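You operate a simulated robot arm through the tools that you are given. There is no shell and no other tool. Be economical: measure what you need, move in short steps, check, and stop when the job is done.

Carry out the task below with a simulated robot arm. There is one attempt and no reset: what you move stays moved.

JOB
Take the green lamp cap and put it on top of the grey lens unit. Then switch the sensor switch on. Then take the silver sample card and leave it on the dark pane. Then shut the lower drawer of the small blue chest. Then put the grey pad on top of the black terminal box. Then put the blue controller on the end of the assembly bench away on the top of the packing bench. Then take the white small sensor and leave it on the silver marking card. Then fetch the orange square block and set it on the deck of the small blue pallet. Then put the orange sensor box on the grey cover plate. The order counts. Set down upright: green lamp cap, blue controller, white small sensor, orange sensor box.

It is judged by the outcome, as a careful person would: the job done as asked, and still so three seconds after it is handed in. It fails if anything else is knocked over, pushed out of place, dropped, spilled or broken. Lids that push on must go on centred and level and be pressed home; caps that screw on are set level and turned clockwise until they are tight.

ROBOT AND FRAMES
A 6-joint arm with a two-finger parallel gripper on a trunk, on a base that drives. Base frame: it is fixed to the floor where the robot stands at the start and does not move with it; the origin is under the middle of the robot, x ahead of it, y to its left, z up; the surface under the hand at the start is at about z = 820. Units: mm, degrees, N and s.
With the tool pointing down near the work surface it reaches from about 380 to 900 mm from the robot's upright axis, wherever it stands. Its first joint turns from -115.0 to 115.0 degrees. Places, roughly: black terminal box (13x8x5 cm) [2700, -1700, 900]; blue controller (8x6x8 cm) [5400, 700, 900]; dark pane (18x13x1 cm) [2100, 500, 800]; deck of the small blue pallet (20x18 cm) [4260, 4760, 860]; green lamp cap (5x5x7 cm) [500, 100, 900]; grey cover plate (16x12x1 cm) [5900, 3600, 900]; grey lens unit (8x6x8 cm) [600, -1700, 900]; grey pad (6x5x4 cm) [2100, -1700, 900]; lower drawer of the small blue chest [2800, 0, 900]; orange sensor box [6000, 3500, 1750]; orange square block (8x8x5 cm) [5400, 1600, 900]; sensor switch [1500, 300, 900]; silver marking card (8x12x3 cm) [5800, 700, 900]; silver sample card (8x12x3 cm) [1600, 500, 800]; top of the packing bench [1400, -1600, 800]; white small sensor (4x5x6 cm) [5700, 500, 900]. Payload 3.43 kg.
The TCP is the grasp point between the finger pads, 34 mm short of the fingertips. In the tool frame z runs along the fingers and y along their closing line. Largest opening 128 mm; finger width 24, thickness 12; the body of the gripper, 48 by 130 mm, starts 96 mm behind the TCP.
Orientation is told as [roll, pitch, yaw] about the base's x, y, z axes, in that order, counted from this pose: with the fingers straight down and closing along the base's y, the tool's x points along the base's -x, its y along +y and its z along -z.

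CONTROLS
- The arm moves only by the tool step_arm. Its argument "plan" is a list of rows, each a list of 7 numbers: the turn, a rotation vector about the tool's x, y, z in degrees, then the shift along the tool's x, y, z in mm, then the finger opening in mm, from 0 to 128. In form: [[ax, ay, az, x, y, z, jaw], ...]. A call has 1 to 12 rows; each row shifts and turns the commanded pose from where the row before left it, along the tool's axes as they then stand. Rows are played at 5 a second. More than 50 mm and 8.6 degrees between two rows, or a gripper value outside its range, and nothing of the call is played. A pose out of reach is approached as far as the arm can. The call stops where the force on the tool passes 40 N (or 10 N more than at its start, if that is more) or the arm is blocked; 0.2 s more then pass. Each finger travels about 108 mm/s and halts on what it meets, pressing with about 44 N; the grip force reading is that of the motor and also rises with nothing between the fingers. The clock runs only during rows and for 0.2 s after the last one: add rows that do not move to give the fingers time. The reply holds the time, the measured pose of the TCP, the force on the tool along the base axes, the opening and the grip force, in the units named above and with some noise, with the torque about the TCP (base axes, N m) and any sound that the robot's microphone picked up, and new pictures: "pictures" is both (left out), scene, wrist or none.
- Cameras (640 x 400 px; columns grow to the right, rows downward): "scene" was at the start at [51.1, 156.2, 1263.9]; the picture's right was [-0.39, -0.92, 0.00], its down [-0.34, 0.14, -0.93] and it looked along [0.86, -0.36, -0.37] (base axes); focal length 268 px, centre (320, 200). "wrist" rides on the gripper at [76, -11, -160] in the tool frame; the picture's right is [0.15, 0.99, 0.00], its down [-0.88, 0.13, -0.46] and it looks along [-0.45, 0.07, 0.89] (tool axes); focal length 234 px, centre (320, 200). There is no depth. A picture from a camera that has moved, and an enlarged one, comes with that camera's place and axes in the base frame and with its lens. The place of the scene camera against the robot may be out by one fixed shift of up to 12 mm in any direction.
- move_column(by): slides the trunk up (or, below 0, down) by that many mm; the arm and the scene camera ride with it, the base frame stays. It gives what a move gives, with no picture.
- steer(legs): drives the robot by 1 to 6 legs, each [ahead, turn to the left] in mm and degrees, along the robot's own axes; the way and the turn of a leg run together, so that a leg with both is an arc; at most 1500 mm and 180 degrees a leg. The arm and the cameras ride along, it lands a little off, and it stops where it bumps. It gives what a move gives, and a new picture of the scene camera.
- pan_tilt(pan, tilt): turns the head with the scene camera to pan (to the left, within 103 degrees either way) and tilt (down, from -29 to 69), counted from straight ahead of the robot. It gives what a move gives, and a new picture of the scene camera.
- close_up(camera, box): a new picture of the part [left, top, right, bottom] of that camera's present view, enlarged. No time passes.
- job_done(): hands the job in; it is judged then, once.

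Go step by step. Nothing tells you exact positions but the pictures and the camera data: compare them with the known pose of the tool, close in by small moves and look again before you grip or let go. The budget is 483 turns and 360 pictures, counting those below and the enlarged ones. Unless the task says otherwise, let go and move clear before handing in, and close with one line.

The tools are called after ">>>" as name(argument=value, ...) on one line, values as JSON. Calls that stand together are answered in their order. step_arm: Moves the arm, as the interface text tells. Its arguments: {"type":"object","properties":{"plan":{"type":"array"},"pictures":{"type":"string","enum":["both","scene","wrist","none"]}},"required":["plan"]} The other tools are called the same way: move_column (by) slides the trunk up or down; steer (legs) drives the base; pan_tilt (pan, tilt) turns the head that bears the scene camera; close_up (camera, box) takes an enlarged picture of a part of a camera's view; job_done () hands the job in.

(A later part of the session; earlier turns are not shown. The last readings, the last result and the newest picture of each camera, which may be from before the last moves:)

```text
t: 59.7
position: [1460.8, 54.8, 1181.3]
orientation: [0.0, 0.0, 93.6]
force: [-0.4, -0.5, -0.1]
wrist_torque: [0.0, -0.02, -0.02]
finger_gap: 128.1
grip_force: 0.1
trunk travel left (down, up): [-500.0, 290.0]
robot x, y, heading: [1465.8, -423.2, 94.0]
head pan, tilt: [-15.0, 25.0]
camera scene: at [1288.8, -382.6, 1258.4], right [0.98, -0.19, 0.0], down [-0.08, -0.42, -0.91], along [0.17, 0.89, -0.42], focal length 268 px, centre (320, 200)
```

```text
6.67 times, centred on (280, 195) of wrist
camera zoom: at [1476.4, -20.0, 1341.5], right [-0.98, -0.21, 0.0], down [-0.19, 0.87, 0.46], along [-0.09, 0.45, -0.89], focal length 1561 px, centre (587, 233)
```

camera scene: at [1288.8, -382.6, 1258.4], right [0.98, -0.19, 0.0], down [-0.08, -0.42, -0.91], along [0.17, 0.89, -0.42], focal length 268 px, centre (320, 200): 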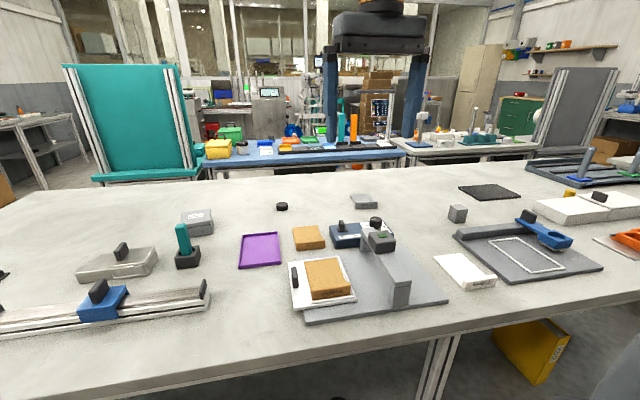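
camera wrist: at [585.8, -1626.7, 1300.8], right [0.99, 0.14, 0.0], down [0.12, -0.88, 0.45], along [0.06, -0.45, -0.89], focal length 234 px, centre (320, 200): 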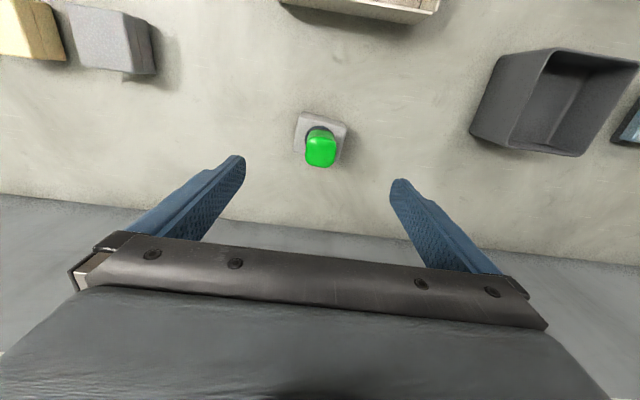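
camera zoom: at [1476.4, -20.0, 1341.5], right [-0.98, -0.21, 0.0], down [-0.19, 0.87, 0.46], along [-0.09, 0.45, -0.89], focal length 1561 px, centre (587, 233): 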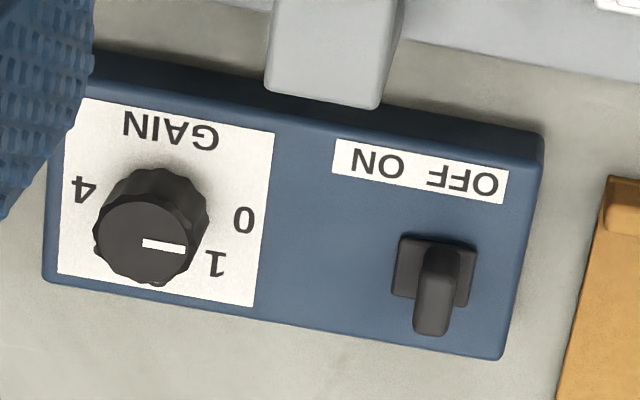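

>>> step_arm(plan=[[0, 0, 0, -42, 1, 20, 40], [0, 0, 0, -42, 1, 20, 0], [0, 0, 0, -42, 1, 20, 0], [0, 0, 0, -42, 0, 20, 0], [0, 0, 0, -34.6, 0, 20, 0], [0, 0, 0, 0, 0, 45, 0], [0, 0, 0, 0, 0, 45, 0], [0, 0, 0, 0, 0, 40, 0], [0, 0, 0, 0, 0, 0, 0]])

>>> close_up(camera="scene", box=[290, 180, 410, 260])

```text
t: 61.7
position: [1446.3, 258.0, 953.9]
orientation: [0.0, -0.1, 93.6]
force: [0.6, 0.1, -0.4]
wrist_torque: [0.02, 0.03, 0.03]
finger_gap: 0.0
grip_force: 32.9
trunk travel left (down, up): [-500.0, 290.0]
robot x, y, heading: [1464.3, -421.6, 94.4]
head pan, tilt: [-15.0, 25.0]
camera scene: at [1288.8, -382.6, 1258.4], right [0.98, -0.19, 0.0], down [-0.08, -0.42, -0.91], along [0.17, 0.89, -0.42], focal length 268 px, centre (320, 200)
camera wrist: at [1460.9, 183.1, 1111.5], right [-0.98, -0.21, 0.0], down [-0.19, 0.87, 0.46], along [-0.09, 0.45, -0.89], focal length 234 px, centre (320, 200)
```

scene: 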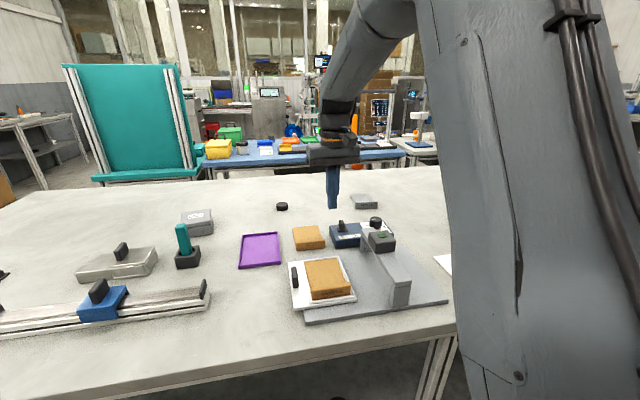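
wrist: 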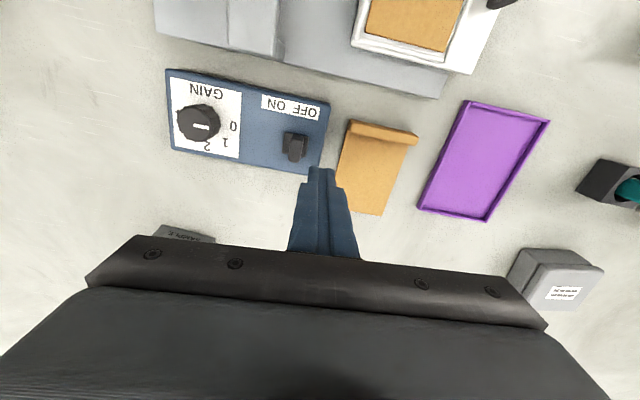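

```text
5.00 times, centred on (350, 220) of scene
camera zoom: at [1288.8, -382.6, 1258.4], right [0.98, -0.19, 0.0], down [-0.08, -0.42, -0.91], along [0.17, 0.89, -0.42], focal length 1339 px, centre (170, 100)
```

zoom: 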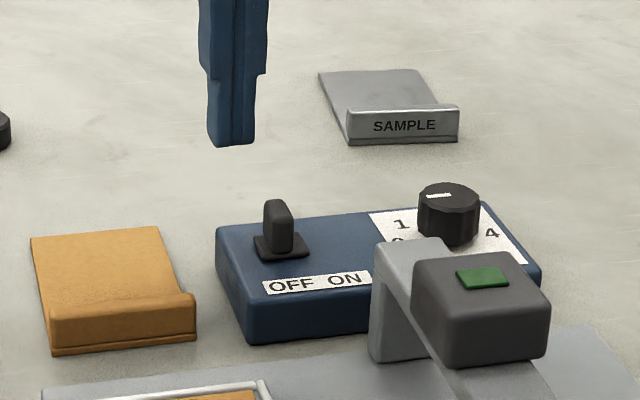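

>>> step_arm(plan=[[0, 0, 0, 0, 0, 40, 0], [0, 0, 0, 0, 0, 18, 0], [0, 0, 0, 0, 0, 0, 0]])

>>> close_up(camera="scene", box=[290, 180, 410, 260])

```text
t: 62.5
position: [1445.1, 255.6, 892.9]
orientation: [-0.1, -0.1, 93.6]
force: [0.7, 0.7, 0.5]
wrist_torque: [0.0, 0.01, 0.0]
finger_gap: 0.0
grip_force: 32.8
trunk travel left (down, up): [-500.0, 290.0]
robot x, y, heading: [1463.8, -429.8, 94.2]
head pan, tilt: [-15.0, 25.0]
camera scene: at [1288.8, -382.5, 1258.4], right [0.98, -0.19, 0.0], down [-0.08, -0.42, -0.91], along [0.17, 0.89, -0.42], focal length 268 px, centre (320, 200)
camera wrist: at [1460.9, 180.8, 1053.1], right [-0.98, -0.21, 0.0], down [-0.19, 0.87, 0.46], along [-0.09, 0.45, -0.89], focal length 234 px, centre (320, 200)
```

scene: 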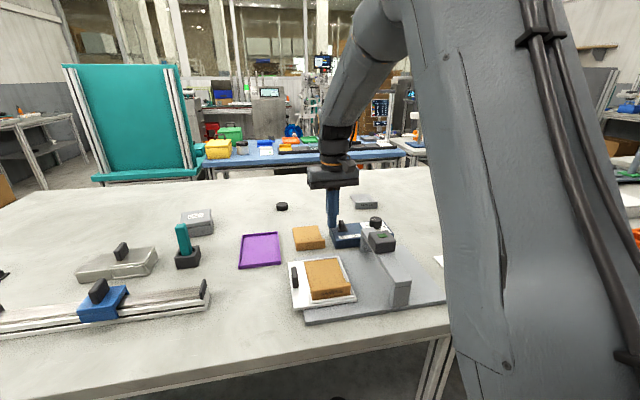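
wrist: 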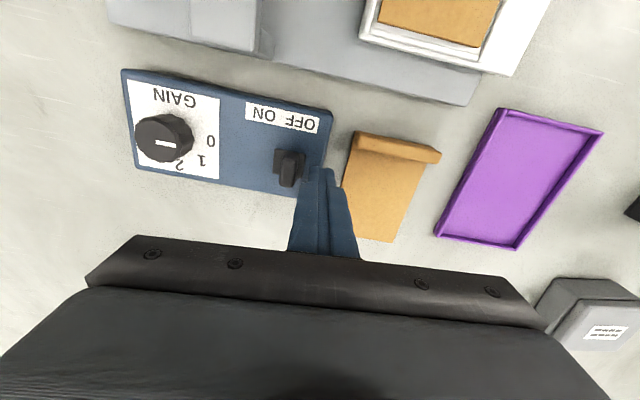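

```text
5.00 times, centred on (350, 220) of scene
camera zoom: at [1288.8, -382.5, 1258.4], right [0.98, -0.19, 0.0], down [-0.08, -0.42, -0.91], along [0.17, 0.89, -0.42], focal length 1339 px, centre (170, 100)
```

zoom: 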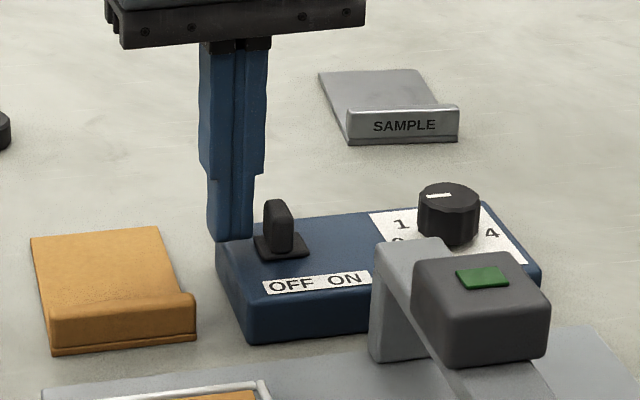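

>>> step_arm(plan=[[0, 0, 0, 0, -5, 0, 0], [0, 0, 0, 0, -4, 0, 0], [0, 0, 0, 0, -3, 0, 0], [0, 0, 0, 0, -3, 0, 0], [0, 0, 0, 0, 0, 0, 0]], pictures="none")

>>> close_up(camera="scene", box=[290, 180, 410, 260])

```text
t: 63.7
position: [1461.4, 257.6, 894.1]
orientation: [0.0, -0.1, 93.6]
force: [0.2, -0.3, 0.5]
wrist_torque: [-0.03, -0.02, -0.04]
finger_gap: 0.2
grip_force: 32.8
trunk travel left (down, up): [-500.0, 290.0]
robot x, y, heading: [1459.7, -422.3, 94.0]
head pan, tilt: [-15.0, 25.0]
```

```text
5.00 times, centred on (350, 220) of scene
camera zoom: at [1288.8, -382.5, 1258.4], right [0.98, -0.19, 0.0], down [-0.08, -0.42, -0.91], along [0.17, 0.89, -0.42], focal length 1339 px, centre (170, 100)
```

zoom: 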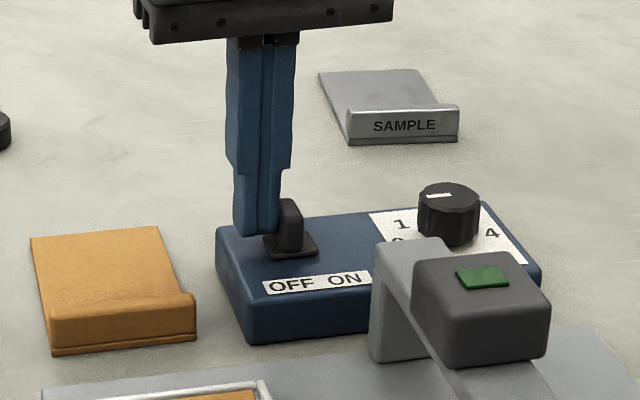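

>>> step_arm(plan=[[0, 0, 0, 0, -3, 0, 0], [0, 0, 0, 0, -3, 0, 0], [0, 0, 0, 0, 0, 0, 0]], pictures="none")

>>> close_up(camera="scene", box=[290, 180, 410, 260])

>>> step_arm(plan=[[0, 0, 0, 0, -3, 0, 0], [0, 0, 0, 0, -3, 0, 0], [0, 0, 0, 0, 0, 0, 0]], pictures="none")

>>> close_up(camera="scene", box=[290, 180, 410, 260])

```text
t: 64.5
position: [1467.1, 257.1, 894.8]
orientation: [0.1, 0.1, 93.7]
force: [-0.2, -0.4, 0.2]
wrist_torque: [0.0, -0.01, -0.03]
finger_gap: 0.0
grip_force: 33.0
trunk travel left (down, up): [-500.0, 290.0]
robot x, y, heading: [1466.5, -424.4, 94.5]
head pan, tilt: [-15.0, 25.0]
```

```text
5.00 times, centred on (350, 220) of scene
camera zoom: at [1288.8, -382.5, 1258.4], right [0.98, -0.19, 0.0], down [-0.08, -0.42, -0.91], along [0.17, 0.89, -0.42], focal length 1339 px, centre (170, 100)
```

zoom: 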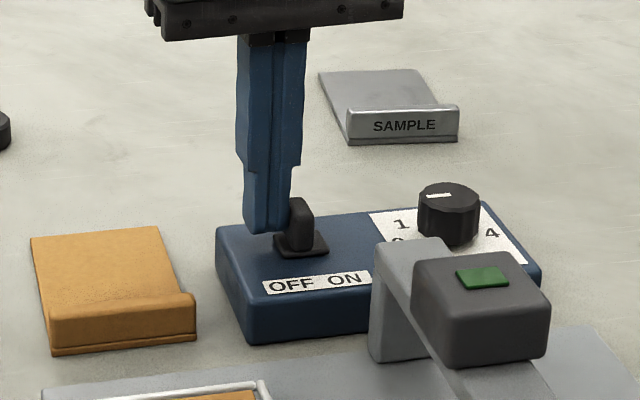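

```text
t: 65.3
position: [1472.6, 257.7, 894.0]
orientation: [0.1, -0.1, 93.6]
force: [0.3, -0.1, 0.3]
wrist_torque: [0.01, -0.02, 0.03]
finger_gap: 0.0
grip_force: 32.9
trunk travel left (down, up): [-500.0, 290.0]
robot x, y, heading: [1464.3, -420.1, 94.2]
head pan, tilt: [-15.0, 25.0]
```

```text
5.00 times, centred on (350, 220) of scene
camera zoom: at [1288.8, -382.5, 1258.4], right [0.98, -0.19, 0.0], down [-0.08, -0.42, -0.91], along [0.17, 0.89, -0.42], focal length 1339 px, centre (170, 100)
```

zoom: 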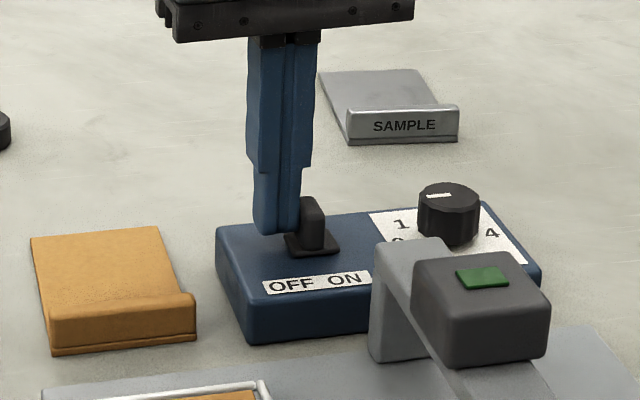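

>>> step_arm(plan=[[0, 0, 0, 0, -3, 0, 0], [0, 0, 0, 0, -3, 0, 0], [0, 0, 0, 0, 0, 0, 0]], pictures="none")

>>> step_arm(plan=[[0, 0, 0, 0, -2, 0, 0], [0, 0, 0, 0, -2, 0, 0], [0, 0, 0, 0, 0, 0, 0]], pictures="none")

>>> close_up(camera="scene", box=[290, 180, 410, 260])

```text
t: 66.2
position: [1473.9, 258.0, 894.3]
orientation: [0.2, 0.0, 93.7]
force: [-13.0, -6.1, 6.6]
wrist_torque: [-0.13, 0.16, -0.19]
finger_gap: 0.2
grip_force: 32.7
trunk travel left (down, up): [-500.0, 290.0]
robot x, y, heading: [1465.5, -422.0, 94.5]
head pan, tilt: [-15.0, 25.0]
stopped in row 3: the force on the tool passed its limit at 42 N (the readings are from after the stop); the commanded pose is now the measured one
```

```text
t: 66.8
position: [1474.9, 257.7, 894.7]
orientation: [0.5, 0.0, 93.8]
force: [-13.3, -4.8, 4.8]
wrist_torque: [-0.1, 0.19, -0.17]
finger_gap: 0.0
grip_force: 32.9
trunk travel left (down, up): [-500.0, 290.0]
robot x, y, heading: [1465.8, -423.5, 94.6]
head pan, tilt: [-15.0, 25.0]
stopped in row 3: the force on the tool passed its limit at 42 N (the readings are from after the stop); the commanded pose is now the measured one
```

```text
5.00 times, centred on (350, 220) of scene
camera zoom: at [1287.6, -384.7, 1258.2], right [0.98, -0.18, 0.0], down [-0.07, -0.42, -0.91], along [0.16, 0.89, -0.42], focal length 1339 px, centre (170, 100)
```

zoom: 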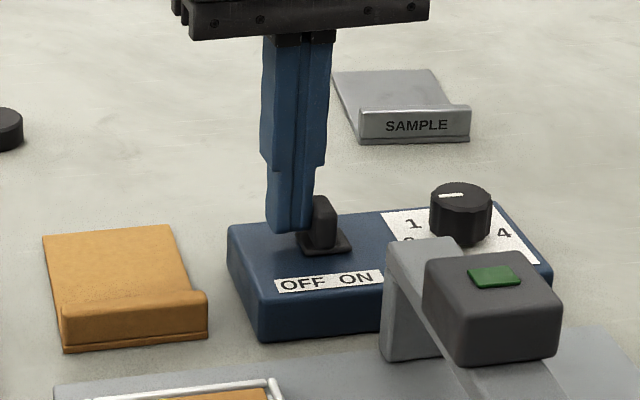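

>>> step_arm(plan=[[0, 0, 0, 0, 10, 0, 0], [0, 0, 0, 0, 10, 0, 0], [0, 0, 0, 0, 0, -40, 0], [0, 0, 0, 0, 0, -40, 30], [0, 0, 0, 0, 0, -40, 80], [0, 0, 0, 0, 0, 0, 80]])

>>> close_up(camera="scene", box=[290, 180, 410, 260])

```text
t: 68.2
position: [1458.2, 258.6, 1012.9]
orientation: [0.4, 0.1, 93.8]
force: [0.5, 1.1, -0.2]
wrist_torque: [0.01, 0.0, -0.04]
finger_gap: 80.0
grip_force: 0.1
trunk travel left (down, up): [-500.0, 290.0]
robot x, y, heading: [1464.8, -423.9, 94.6]
head pan, tilt: [-15.0, 25.0]
camera scene: at [1288.3, -384.0, 1258.3], right [0.98, -0.18, 0.0], down [-0.08, -0.42, -0.91], along [0.16, 0.89, -0.42], focal length 268 px, centre (320, 200)
camera wrist: at [1474.7, 184.1, 1173.2], right [-0.98, -0.21, 0.01], down [-0.19, 0.87, 0.46], along [-0.1, 0.44, -0.89], focal length 234 px, centre (320, 200)
```

scene: 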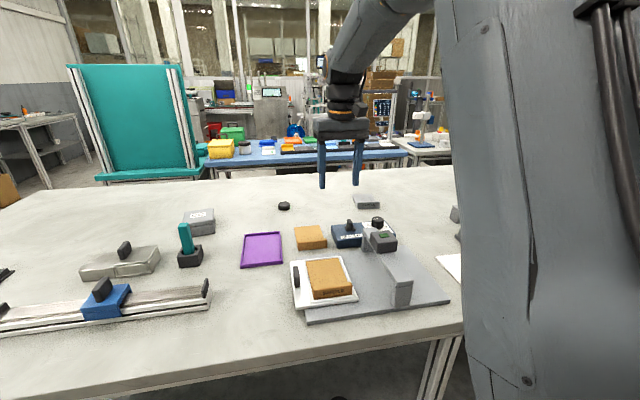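
wrist: 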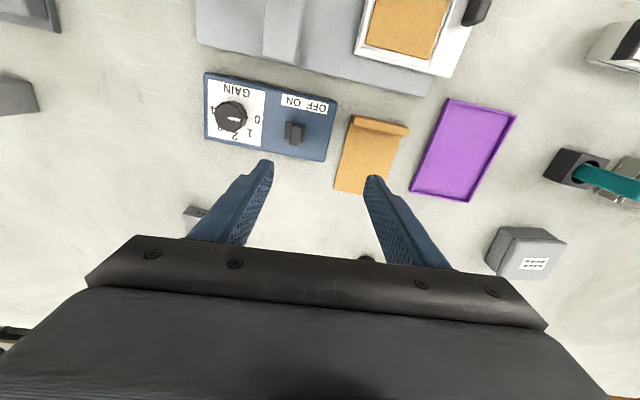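

```text
5.00 times, centred on (350, 220) of scene
camera zoom: at [1288.3, -384.0, 1258.3], right [0.98, -0.18, 0.0], down [-0.08, -0.42, -0.91], along [0.16, 0.89, -0.42], focal length 1339 px, centre (170, 100)
```

zoom: 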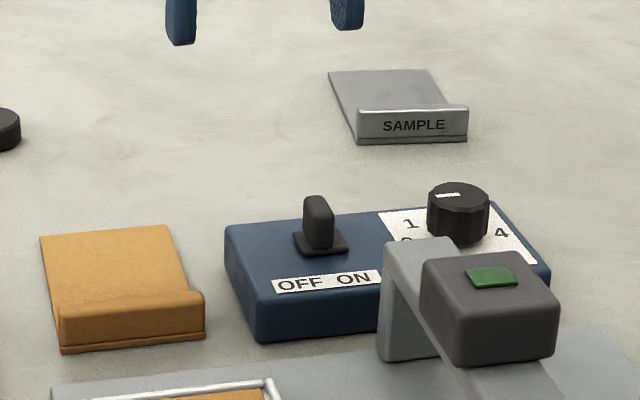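

>>> step_arm(plan=[[0, 0, -8.3, 0, 0, -5, 128], [0, 0, -8.3, 0, 0, 0, 128], [0, 0, -8.3, 0, 0, 0, 128], [0, 0, -8.3, 0, 0, 0, 128], [0, 0, -8.3, 0, 0, 0, 128], [0, 0, -8.3, 0, 0, 0, 128], [0, 0, -8.3, 0, 0, 0, 128], [0, 0, -8.3, 0, 0, 0, 128], [0, 0, -8.3, 0, 0, 0, 128], [0, 0, 0, 0, 0, 0, 128]], pictures="wrist")

```text
t: 70.4
position: [1456.2, 257.3, 1018.5]
orientation: [0.2, -0.4, 168.6]
force: [-0.3, -0.1, -0.3]
wrist_torque: [0.0, -0.01, 0.02]
finger_gap: 128.2
grip_force: 0.0
trunk travel left (down, up): [-500.0, 290.0]
robot x, y, heading: [1461.6, -421.1, 94.6]
head pan, tilt: [-15.0, 25.0]
camera wrist: at [1533.2, 253.8, 1177.4], right [-0.05, -1.0, 0.0], down [-0.89, 0.05, 0.46], along [-0.46, 0.02, -0.89], focal length 234 px, centre (320, 200)
```

wrist: 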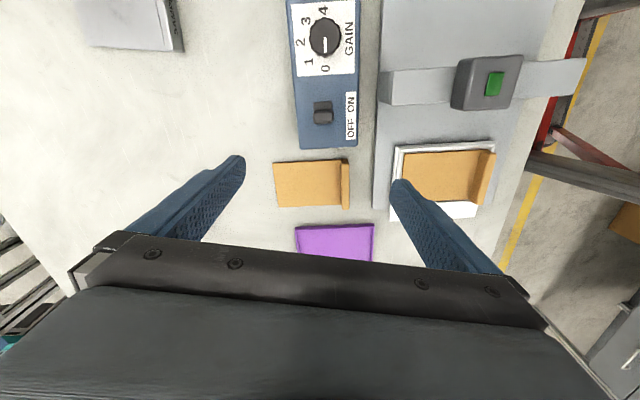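

>>> step_arm(plan=[[0, 0, 0, 22, -36, 0, 128], [0, 0, 0, 22, -36, 0, 128], [0, 0, 0, 22, -36, 0, 128], [0, 0, 0, 22, -36, 0, 128], [0, 0, 0, 23, -37, 0, 128], [0, 0, 0, 0, 0, 0, 128]])

```text
t: 71.8
position: [1602.3, 412.3, 1019.2]
orientation: [0.3, -0.4, 168.5]
force: [0.2, 0.5, 0.0]
wrist_torque: [-0.02, 0.01, -0.02]
finger_gap: 128.1
grip_force: 0.1
trunk travel left (down, up): [-500.0, 290.0]
robot x, y, heading: [1467.6, -420.2, 94.7]
head pan, tilt: [-15.0, 25.0]
camera scene: at [1288.4, -384.0, 1258.4], right [0.98, -0.18, 0.0], down [-0.08, -0.42, -0.91], along [0.16, 0.89, -0.42], focal length 268 px, centre (320, 200)
camera wrist: at [1680.1, 408.5, 1178.1], right [-0.05, -1.0, 0.0], down [-0.89, 0.05, 0.46], along [-0.46, 0.02, -0.89], focal length 234 px, centre (320, 200)
```

scene: 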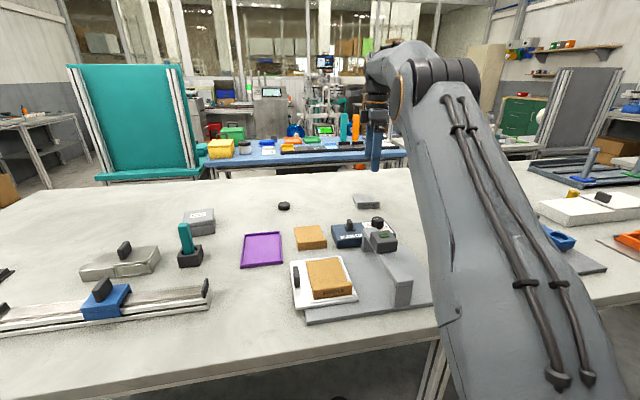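
wrist: 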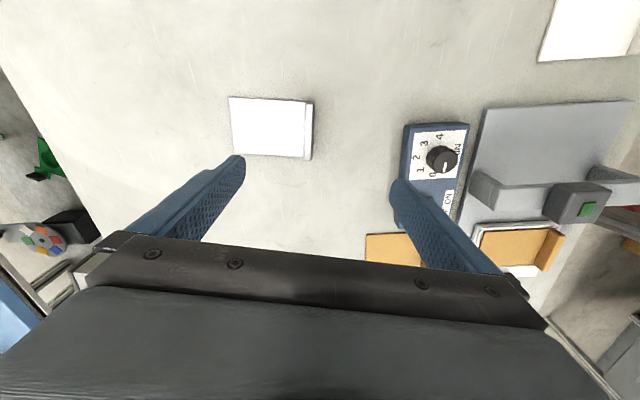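

>>> close_up(camera="wrist", box=[210, 80, 340, 170])

```text
4.44 times, centred on (275, 125) of wrist
camera zoom: at [1680.1, 408.5, 1178.1], right [-0.05, -1.0, 0.0], down [-0.89, 0.05, 0.46], along [-0.46, 0.02, -0.89], focal length 1041 px, centre (520, 533)
```

zoom: 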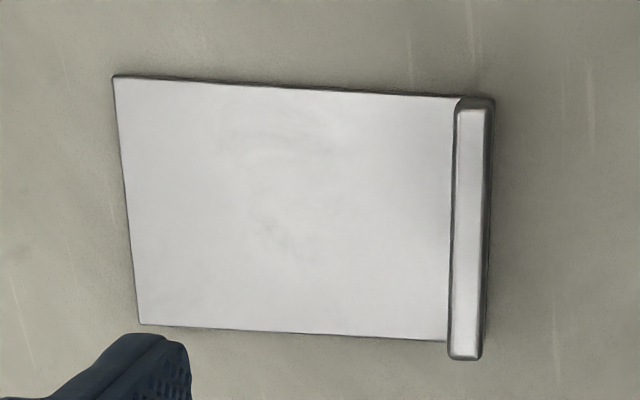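

>>> step_arm(plan=[[0, 0, -4.7, 0, 0, 0, 80], [0, 0, 0, 11, -15, 10, 60], [0, 0, 0, 0, 0, 40, 60], [0, 0, 0, 0, 0, 40, 60], [0, 0, 0, 0, 0, 0, 60]])

>>> close_up(camera="wrist", box=[210, 80, 420, 260])

>>> close_up(camera="scene", box=[330, 140, 410, 220])

```text
t: 73.0
position: [1617.8, 425.6, 923.4]
orientation: [0.2, -0.4, 173.3]
force: [-0.1, 0.2, 0.2]
wrist_torque: [0.03, -0.03, -0.02]
finger_gap: 59.9
grip_force: 0.0
trunk travel left (down, up): [-500.0, 290.0]
robot x, y, heading: [1467.6, -423.5, 94.4]
head pan, tilt: [-15.0, 25.0]
camera scene: at [1288.4, -384.0, 1258.4], right [0.98, -0.18, 0.0], down [-0.08, -0.42, -0.91], along [0.16, 0.89, -0.42], focal length 268 px, centre (320, 200)
camera wrist: at [1694.3, 427.6, 1083.1], right [0.03, -1.0, 0.0], down [-0.89, -0.02, 0.46], along [-0.46, -0.01, -0.89], focal length 234 px, centre (320, 200)
```

scene: 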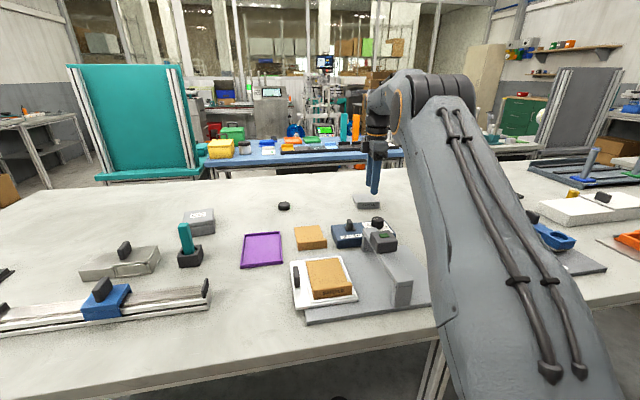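
wrist: 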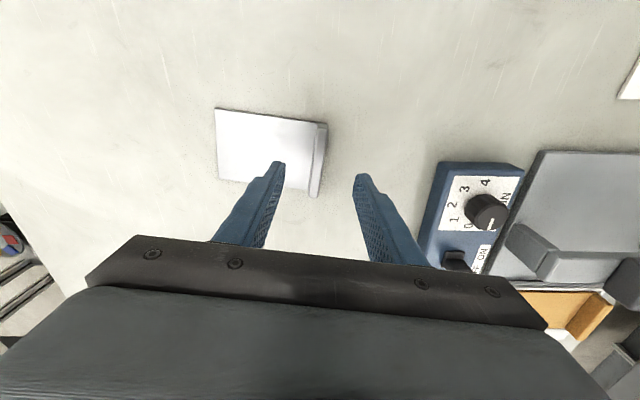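

```text
2.22 times, centred on (315, 170) of wrist
camera zoom: at [1694.3, 427.6, 1083.1], right [0.03, -1.0, 0.0], down [-0.89, -0.02, 0.46], along [-0.46, -0.01, -0.89], focal length 520 px, centre (331, 267)
```

zoom: 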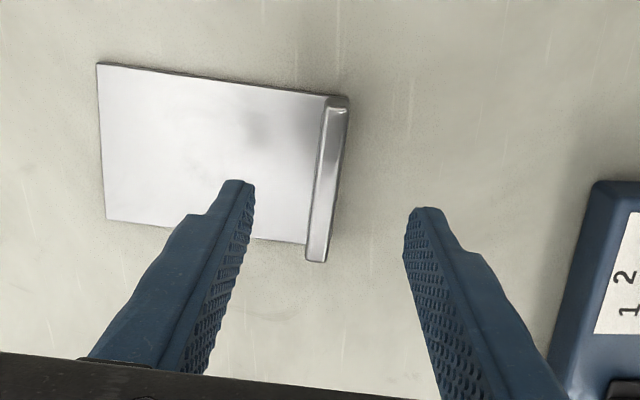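

```text
5.00 times, centred on (370, 180) of scene
camera zoom: at [1288.4, -384.0, 1258.4], right [0.98, -0.18, 0.0], down [-0.08, -0.42, -0.91], along [0.16, 0.89, -0.42], focal length 1339 px, centre (70, 300)
```

zoom: 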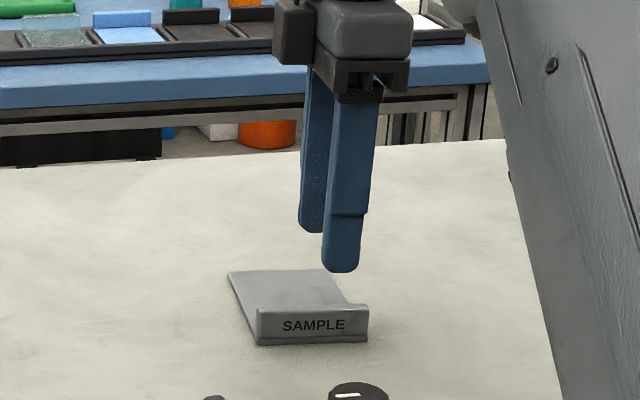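

>>> step_arm(plan=[[0, 0, 0, -2, -2.5, 25, 60], [0, 0, 0, 0, 0, 24, 60], [0, 0, 0, 0, 0, 0, 60]], pictures="none")

>>> close_up(camera="wrist", box=[210, 80, 420, 260])

>>> close_up(camera="scene", box=[330, 140, 410, 220])

```text
t: 73.8
position: [1612.7, 426.7, 875.9]
orientation: [0.0, -0.4, 173.3]
force: [-0.1, -0.2, -0.1]
wrist_torque: [-0.01, -0.02, 0.01]
finger_gap: 59.8
grip_force: 0.1
trunk travel left (down, up): [-500.0, 290.0]
robot x, y, heading: [1465.6, -424.8, 94.9]
head pan, tilt: [-15.0, 25.0]
```

```text
2.22 times, centred on (315, 170) of wrist
camera zoom: at [1689.9, 430.0, 1034.5], right [0.03, -1.0, 0.0], down [-0.89, -0.02, 0.46], along [-0.46, -0.01, -0.89], focal length 520 px, centre (331, 267)
```

zoom: 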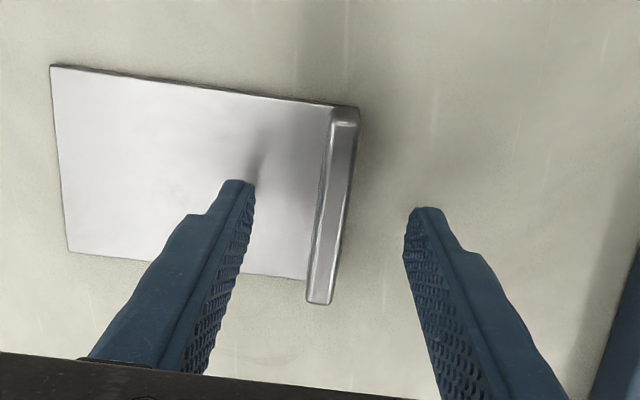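

```text
5.00 times, centred on (370, 180) of scene
camera zoom: at [1288.4, -384.0, 1258.4], right [0.98, -0.18, 0.0], down [-0.08, -0.42, -0.91], along [0.16, 0.89, -0.42], focal length 1339 px, centre (70, 300)
```

zoom: 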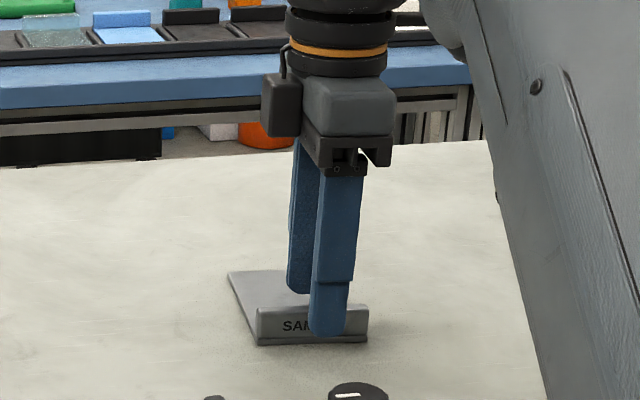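

>>> step_arm(plan=[[0, 0, 0, 0, 0, 7, 60], [0, 0, 0, 0, 0, 0, 40], [0, 0, 0, 0, 0, 0, 25], [0, 0, 0, 0, 0, 0, 5], [0, 0, 0, 0, 0, 0, 0], [0, 0, 0, 0, 0, 0, 0]], pictures="none")

>>> close_up(camera="wrist", box=[210, 80, 420, 260])

>>> close_up(camera="scene", box=[330, 140, 410, 220])

```text
t: 75.2
position: [1611.7, 425.8, 869.3]
orientation: [0.2, -0.4, 173.2]
force: [0.0, 0.7, -1.0]
wrist_torque: [0.01, 0.02, 0.02]
finger_gap: 11.4
grip_force: 44.0
trunk travel left (down, up): [-500.0, 290.0]
robot x, y, heading: [1464.5, -422.1, 94.6]
head pan, tilt: [-15.0, 25.0]
```

```text
2.22 times, centred on (315, 170) of wrist
camera zoom: at [1689.3, 430.2, 1028.1], right [0.03, -1.0, 0.0], down [-0.89, -0.02, 0.46], along [-0.46, -0.01, -0.89], focal length 520 px, centre (331, 267)
```

zoom: 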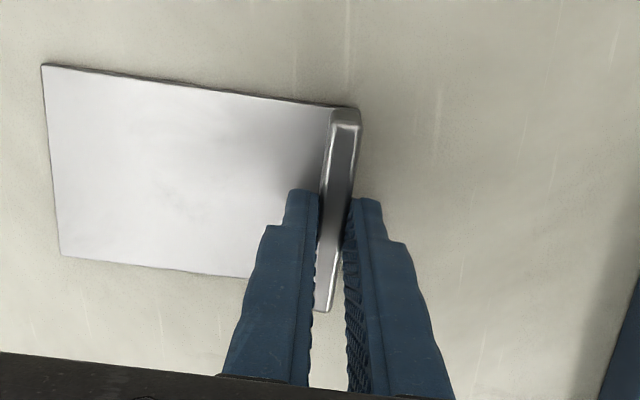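

```text
5.00 times, centred on (370, 180) of scene
camera zoom: at [1288.4, -384.0, 1258.4], right [0.98, -0.18, 0.0], down [-0.08, -0.42, -0.91], along [0.16, 0.89, -0.42], focal length 1339 px, centre (70, 300)
```

zoom: 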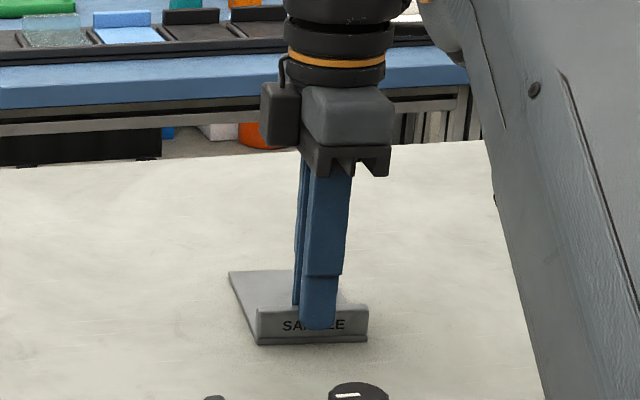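

>>> step_arm(plan=[[0, 0, 0, 0, 0, -5, 0], [0, 0, 0, 0, 0, -25, 0], [0, 0, 0, 0, 0, -40, 0], [0, 0, 0, 0, 0, -45, 0], [0, 0, 0, 0, 40, -25, 0], [0, 0, 0, 0, 40, -20, 0], [0, 0, 0, 0, 45, -20, 0], [0, 0, 0, 0, 45, -20, 0], [0, 0, 0, 0, 45, 0, 0], [0, 0, 0, 0, 45, 0, 0], [0, 0, 0, 0, 45, 0, 0], [0, 0, 0, 0, 0, 0, 0]])

```text
t: 77.8
position: [1577.0, 128.4, 1071.9]
orientation: [0.0, -0.3, 173.2]
force: [0.0, -0.7, -1.8]
wrist_torque: [-0.04, -0.02, 0.01]
finger_gap: 11.3
grip_force: 43.8
trunk travel left (down, up): [-500.0, 290.0]
robot x, y, heading: [1465.4, -424.7, 94.6]
head pan, tilt: [-15.0, 25.0]
camera scene: at [1288.4, -383.9, 1258.4], right [0.98, -0.18, 0.0], down [-0.08, -0.42, -0.91], along [0.16, 0.89, -0.42], focal length 268 px, centre (320, 200)
camera wrist: at [1654.3, 131.1, 1230.9], right [0.03, -1.0, 0.0], down [-0.89, -0.02, 0.46], along [-0.46, -0.01, -0.89], focal length 234 px, centre (320, 200)
```

scene: 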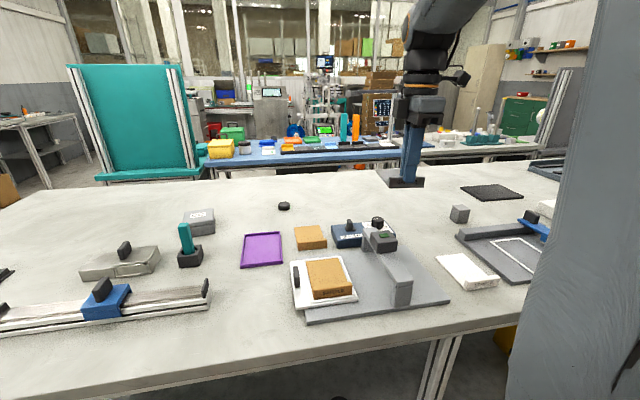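
wrist: 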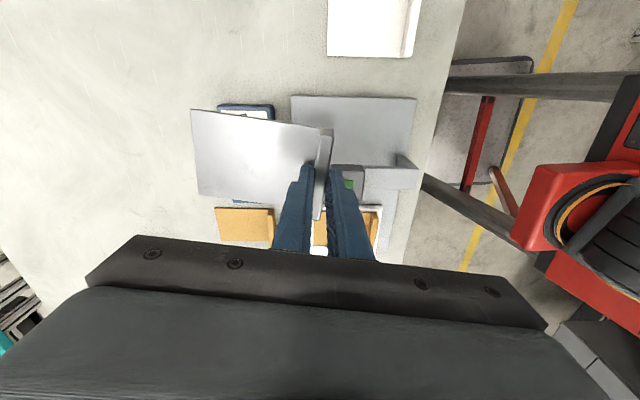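

>>> step_arm(plan=[[0, 0, 0, 0, 0, -45, 0], [0, 0, 0, 0, 30, -35, 0], [0, 0, 0, 0, 0, 0, 0]], pictures="none")

>>> steer(legs=[[-220, 0], [0, -94], [560, 0], [0, 90]])

```text
t: 78.6
position: [1573.5, 97.2, 1152.1]
orientation: [0.0, -0.4, 173.1]
force: [-0.4, 0.2, -1.7]
wrist_torque: [-0.07, 0.02, -0.04]
finger_gap: 11.0
grip_force: 43.8
trunk travel left (down, up): [-500.0, 290.0]
robot x, y, heading: [1460.9, -427.7, 94.9]
head pan, tilt: [-15.0, 25.0]
```

```text
t: 90.9
position: [2180.4, -115.2, 1151.6]
orientation: [0.1, -0.4, 170.1]
force: [0.2, 0.8, -1.7]
wrist_torque: [-0.04, 0.05, -0.03]
finger_gap: 11.2
grip_force: 43.8
trunk travel left (down, up): [-500.0, 290.0]
robot x, y, heading: [2042.5, -629.1, 91.7]
head pan, tilt: [-15.0, 25.0]
camera scene: at [1870.3, -581.7, 1258.4], right [0.97, -0.23, 0.0], down [-0.1, -0.41, -0.91], along [0.21, 0.88, -0.42], focal length 268 px, centre (320, 200)
```

scene: 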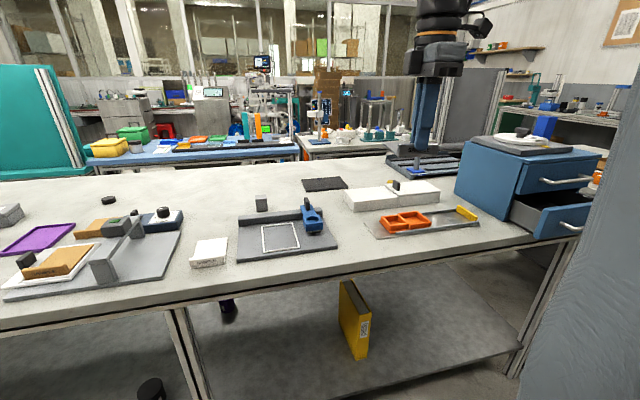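

>>> steer(legs=[[205, -1.7]])

>>> close_up(camera="scene", box=[240, 160, 480, 290])

```text
t: 92.5
position: [2192.9, 81.9, 1151.3]
orientation: [0.1, -0.3, 168.5]
force: [0.1, 0.6, -0.9]
wrist_torque: [-0.08, 0.03, -0.03]
finger_gap: 10.9
grip_force: 44.0
trunk travel left (down, up): [-500.0, 290.0]
robot x, y, heading: [2041.2, -429.5, 90.3]
head pan, tilt: [-15.0, 25.0]
camera scene: at [1868.9, -374.8, 1258.4], right [0.97, -0.26, 0.0], down [-0.11, -0.41, -0.91], along [0.23, 0.88, -0.42], focal length 268 px, centre (320, 200)
```

scene: 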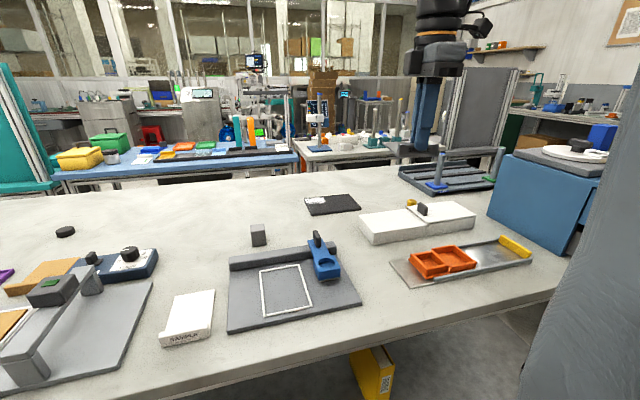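

```text
2.67 times, centred on (360, 225) of scene
camera zoom: at [1868.9, -374.8, 1258.4], right [0.97, -0.26, 0.0], down [-0.11, -0.41, -0.91], along [0.23, 0.88, -0.42], focal length 714 px, centre (213, 133)
```

zoom: 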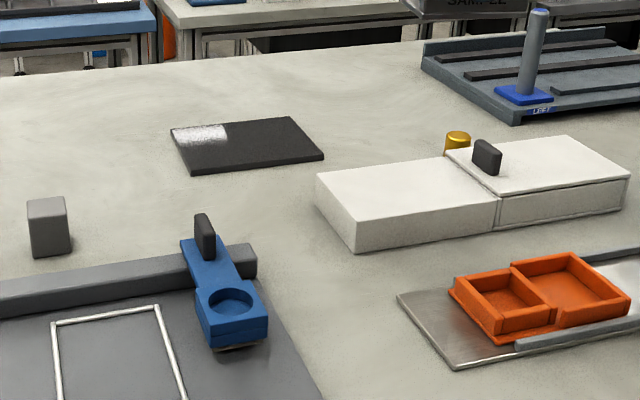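

>>> step_arm(plan=[[0, 0, -6, 0, 0, 0, 0], [0, 0, -5.5, 0, 0, 0, 0], [0, 0, 0, -8, -41, 0, 0], [0, 0, 0, -8, -41, 0, 0], [0, 0, 0, -8, -41, 10, 0], [0, 0, 0, -8, -41, 15, 0], [0, 0, 0, -8, -41, 20, 0], [0, 0, 0, -8, -41, 20, 0], [0, 0, 0, -8, -41, 20, 0], [0, 0, 0, -7, -41, 20, 0], [0, 0, 0, 0, 0, 40, 0], [0, 0, 0, 0, 0, 0, 0]])

>>> close_up(camera="scene", box=[280, 140, 420, 240])

```text
t: 95.1
position: [2127.4, 408.6, 1005.9]
orientation: [0.1, -0.4, -180.0]
force: [-0.1, 0.2, -0.9]
wrist_torque: [-0.07, 0.0, -0.04]
finger_gap: 11.4
grip_force: 44.3
trunk travel left (down, up): [-500.0, 290.0]
robot x, y, heading: [2040.9, -433.0, 89.9]
head pan, tilt: [-15.0, 25.0]
camera scene: at [1868.9, -374.7, 1258.4], right [0.97, -0.26, 0.0], down [-0.11, -0.41, -0.91], along [0.23, 0.88, -0.42], focal length 268 px, centre (320, 200)
camera wrist: at [2204.2, 420.3, 1165.4], right [0.15, -0.99, 0.0], down [-0.88, -0.13, 0.46], along [-0.46, -0.07, -0.89], focal length 234 px, centre (320, 200)
```

scene: 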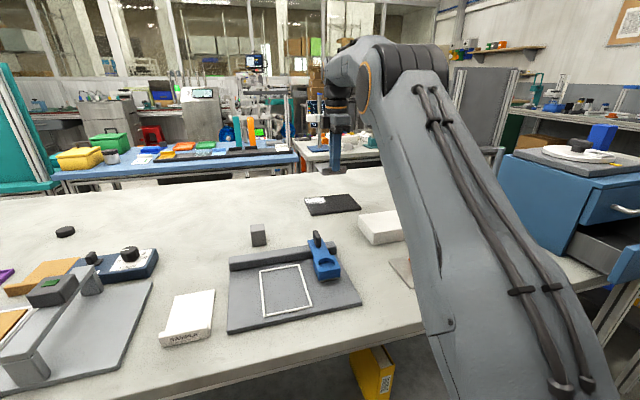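
wrist: 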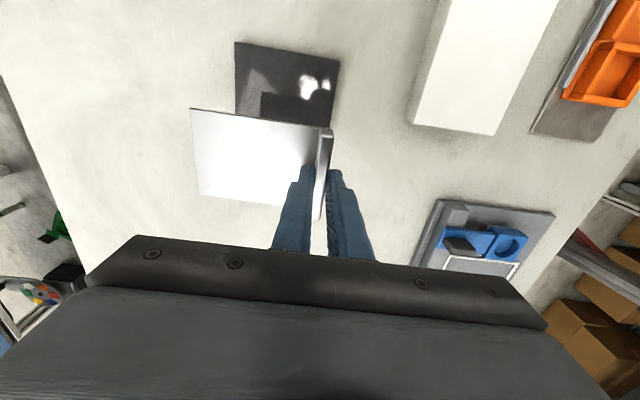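

```text
4.00 times, centred on (350, 190) of scene
camera zoom: at [1868.9, -374.7, 1258.4], right [0.97, -0.26, 0.0], down [-0.11, -0.41, -0.91], along [0.23, 0.88, -0.42], focal length 1071 px, centre (200, 240)
```

zoom: 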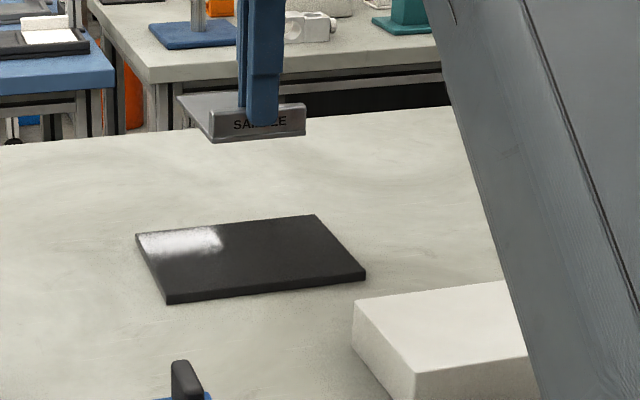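

>>> step_arm(plan=[[0, 0, 0, 6, 0, 40, 0], [0, 0, 0, 0, 0, 40, 0], [0, 0, 0, 0, 0, 15, 0], [0, 0, 0, 0, 0, 0, 0]])

>>> close_up(camera="scene", box=[280, 140, 420, 240])

>>> close_up(camera="wrist", box=[120, 40, 380, 240])

```text
t: 96.1
position: [2134.8, 408.7, 912.7]
orientation: [-0.1, -0.4, -180.0]
force: [-0.1, 0.4, -1.4]
wrist_torque: [-0.07, 0.04, 0.01]
finger_gap: 11.0
grip_force: 44.2
trunk travel left (down, up): [-500.0, 290.0]
robot x, y, heading: [2041.6, -426.9, 90.0]
head pan, tilt: [-15.0, 25.0]
camera scene: at [1868.9, -374.8, 1258.4], right [0.97, -0.26, 0.0], down [-0.11, -0.41, -0.91], along [0.23, 0.88, -0.42], focal length 268 px, centre (320, 200)
camera wrist: at [2210.8, 421.3, 1071.2], right [0.15, -0.99, 0.0], down [-0.88, -0.13, 0.46], along [-0.46, -0.07, -0.89], focal length 234 px, centre (320, 200)
```

scene: 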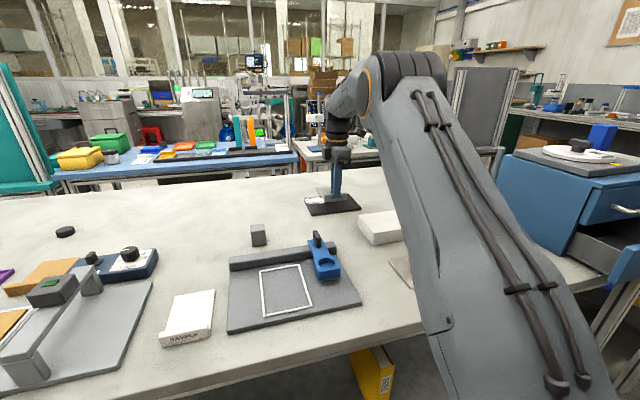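
wrist: 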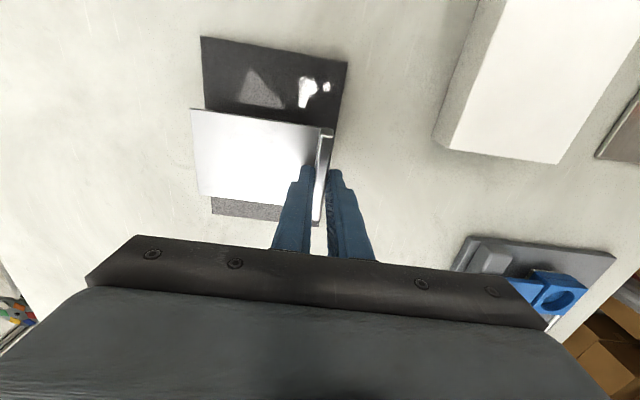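

```text
4.00 times, centred on (350, 190) of scene
camera zoom: at [1868.9, -374.8, 1258.4], right [0.97, -0.26, 0.0], down [-0.11, -0.41, -0.91], along [0.23, 0.88, -0.42], focal length 1071 px, centre (200, 240)
```

zoom: 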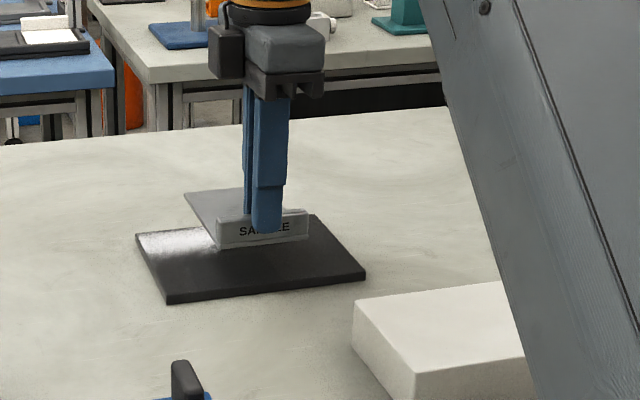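

```text
2.00 times, centred on (250, 140) of wrist
camera zoom: at [2210.8, 421.3, 1071.2], right [0.15, -0.99, 0.0], down [-0.88, -0.13, 0.46], along [-0.46, -0.07, -0.89], focal length 468 px, centre (460, 320)
```

zoom: 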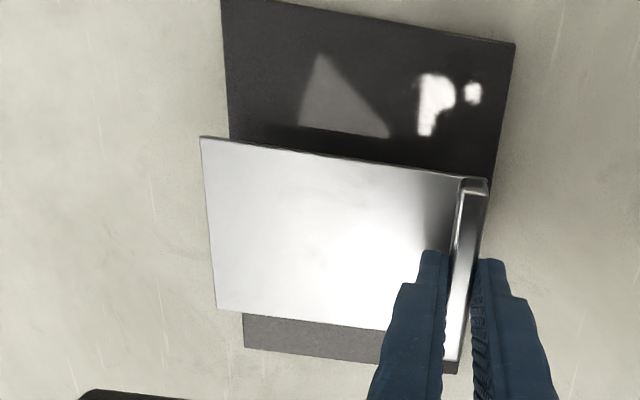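

>>> step_arm(plan=[[0, 0, 0, 2, 0, 20, 0], [0, 0, 0, 0, 0, 9, 0], [0, 0, 0, 0, 0, 0, 0]], pictures="none")

>>> step_arm(plan=[[0, 0, 0, 0, 0, 1.5, 0], [0, 0, 0, 0, 0, 1.5, 0], [0, 0, 0, 0, 0, 0, 0]], pictures="none")

```text
t: 96.9
position: [2134.1, 411.7, 883.7]
orientation: [0.0, -0.3, -179.9]
force: [0.0, 0.4, -1.1]
wrist_torque: [-0.03, -0.01, 0.01]
finger_gap: 11.5
grip_force: 43.8
trunk travel left (down, up): [-500.0, 290.0]
robot x, y, heading: [2038.9, -429.4, 89.7]
head pan, tilt: [-15.0, 25.0]
```

```text
t: 97.7
position: [2134.8, 409.6, 880.4]
orientation: [0.2, -0.4, -180.1]
force: [0.5, -0.5, -2.3]
wrist_torque: [-0.05, 0.01, 0.01]
finger_gap: 11.2
grip_force: 44.4
trunk travel left (down, up): [-500.0, 290.0]
robot x, y, heading: [2043.7, -427.6, 90.0]
head pan, tilt: [-15.0, 25.0]
```

>>> step_arm(plan=[[0, 0, 0, 0, 0, 1, 0], [0, 0, 0, 0, 0, 1, 0], [0, 0, 0, 0, 0, 0, 0]], pictures="none")

>>> step_arm(plan=[[0, 0, 0, 0, 0, 1, 0], [0, 0, 0, 0, 0, 1, 0], [0, 0, 0, 0, 0, 0, 0]], pictures="none")

>>> close_up(camera="scene", box=[300, 160, 380, 220])

```text
t: 98.5
position: [2133.6, 410.3, 878.2]
orientation: [-0.1, -0.5, -179.9]
force: [-1.4, 0.8, 11.8]
wrist_torque: [0.03, 0.01, 0.03]
finger_gap: 11.4
grip_force: 44.0
trunk travel left (down, up): [-500.0, 290.0]
robot x, y, heading: [2037.1, -431.8, 90.0]
head pan, tilt: [-15.0, 25.0]
```

```text
t: 99.3
position: [2134.9, 409.8, 877.1]
orientation: [-0.2, -0.4, -180.0]
force: [-1.5, -0.2, 32.7]
wrist_torque: [0.03, 0.06, 0.03]
finger_gap: 11.6
grip_force: 43.9
trunk travel left (down, up): [-500.0, 290.0]
robot x, y, heading: [2040.4, -427.2, 90.0]
head pan, tilt: [-15.0, 25.0]
```

```text
6.67 times, centred on (340, 190) of scene
camera zoom: at [1868.7, -376.2, 1258.5], right [0.97, -0.26, 0.0], down [-0.11, -0.41, -0.91], along [0.23, 0.88, -0.42], focal length 1785 px, centre (187, 267)
```

zoom: 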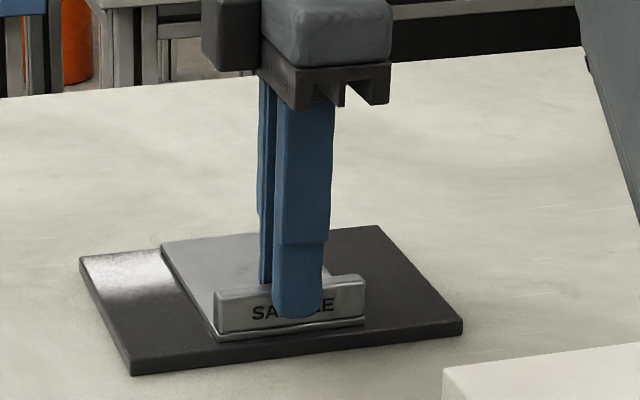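

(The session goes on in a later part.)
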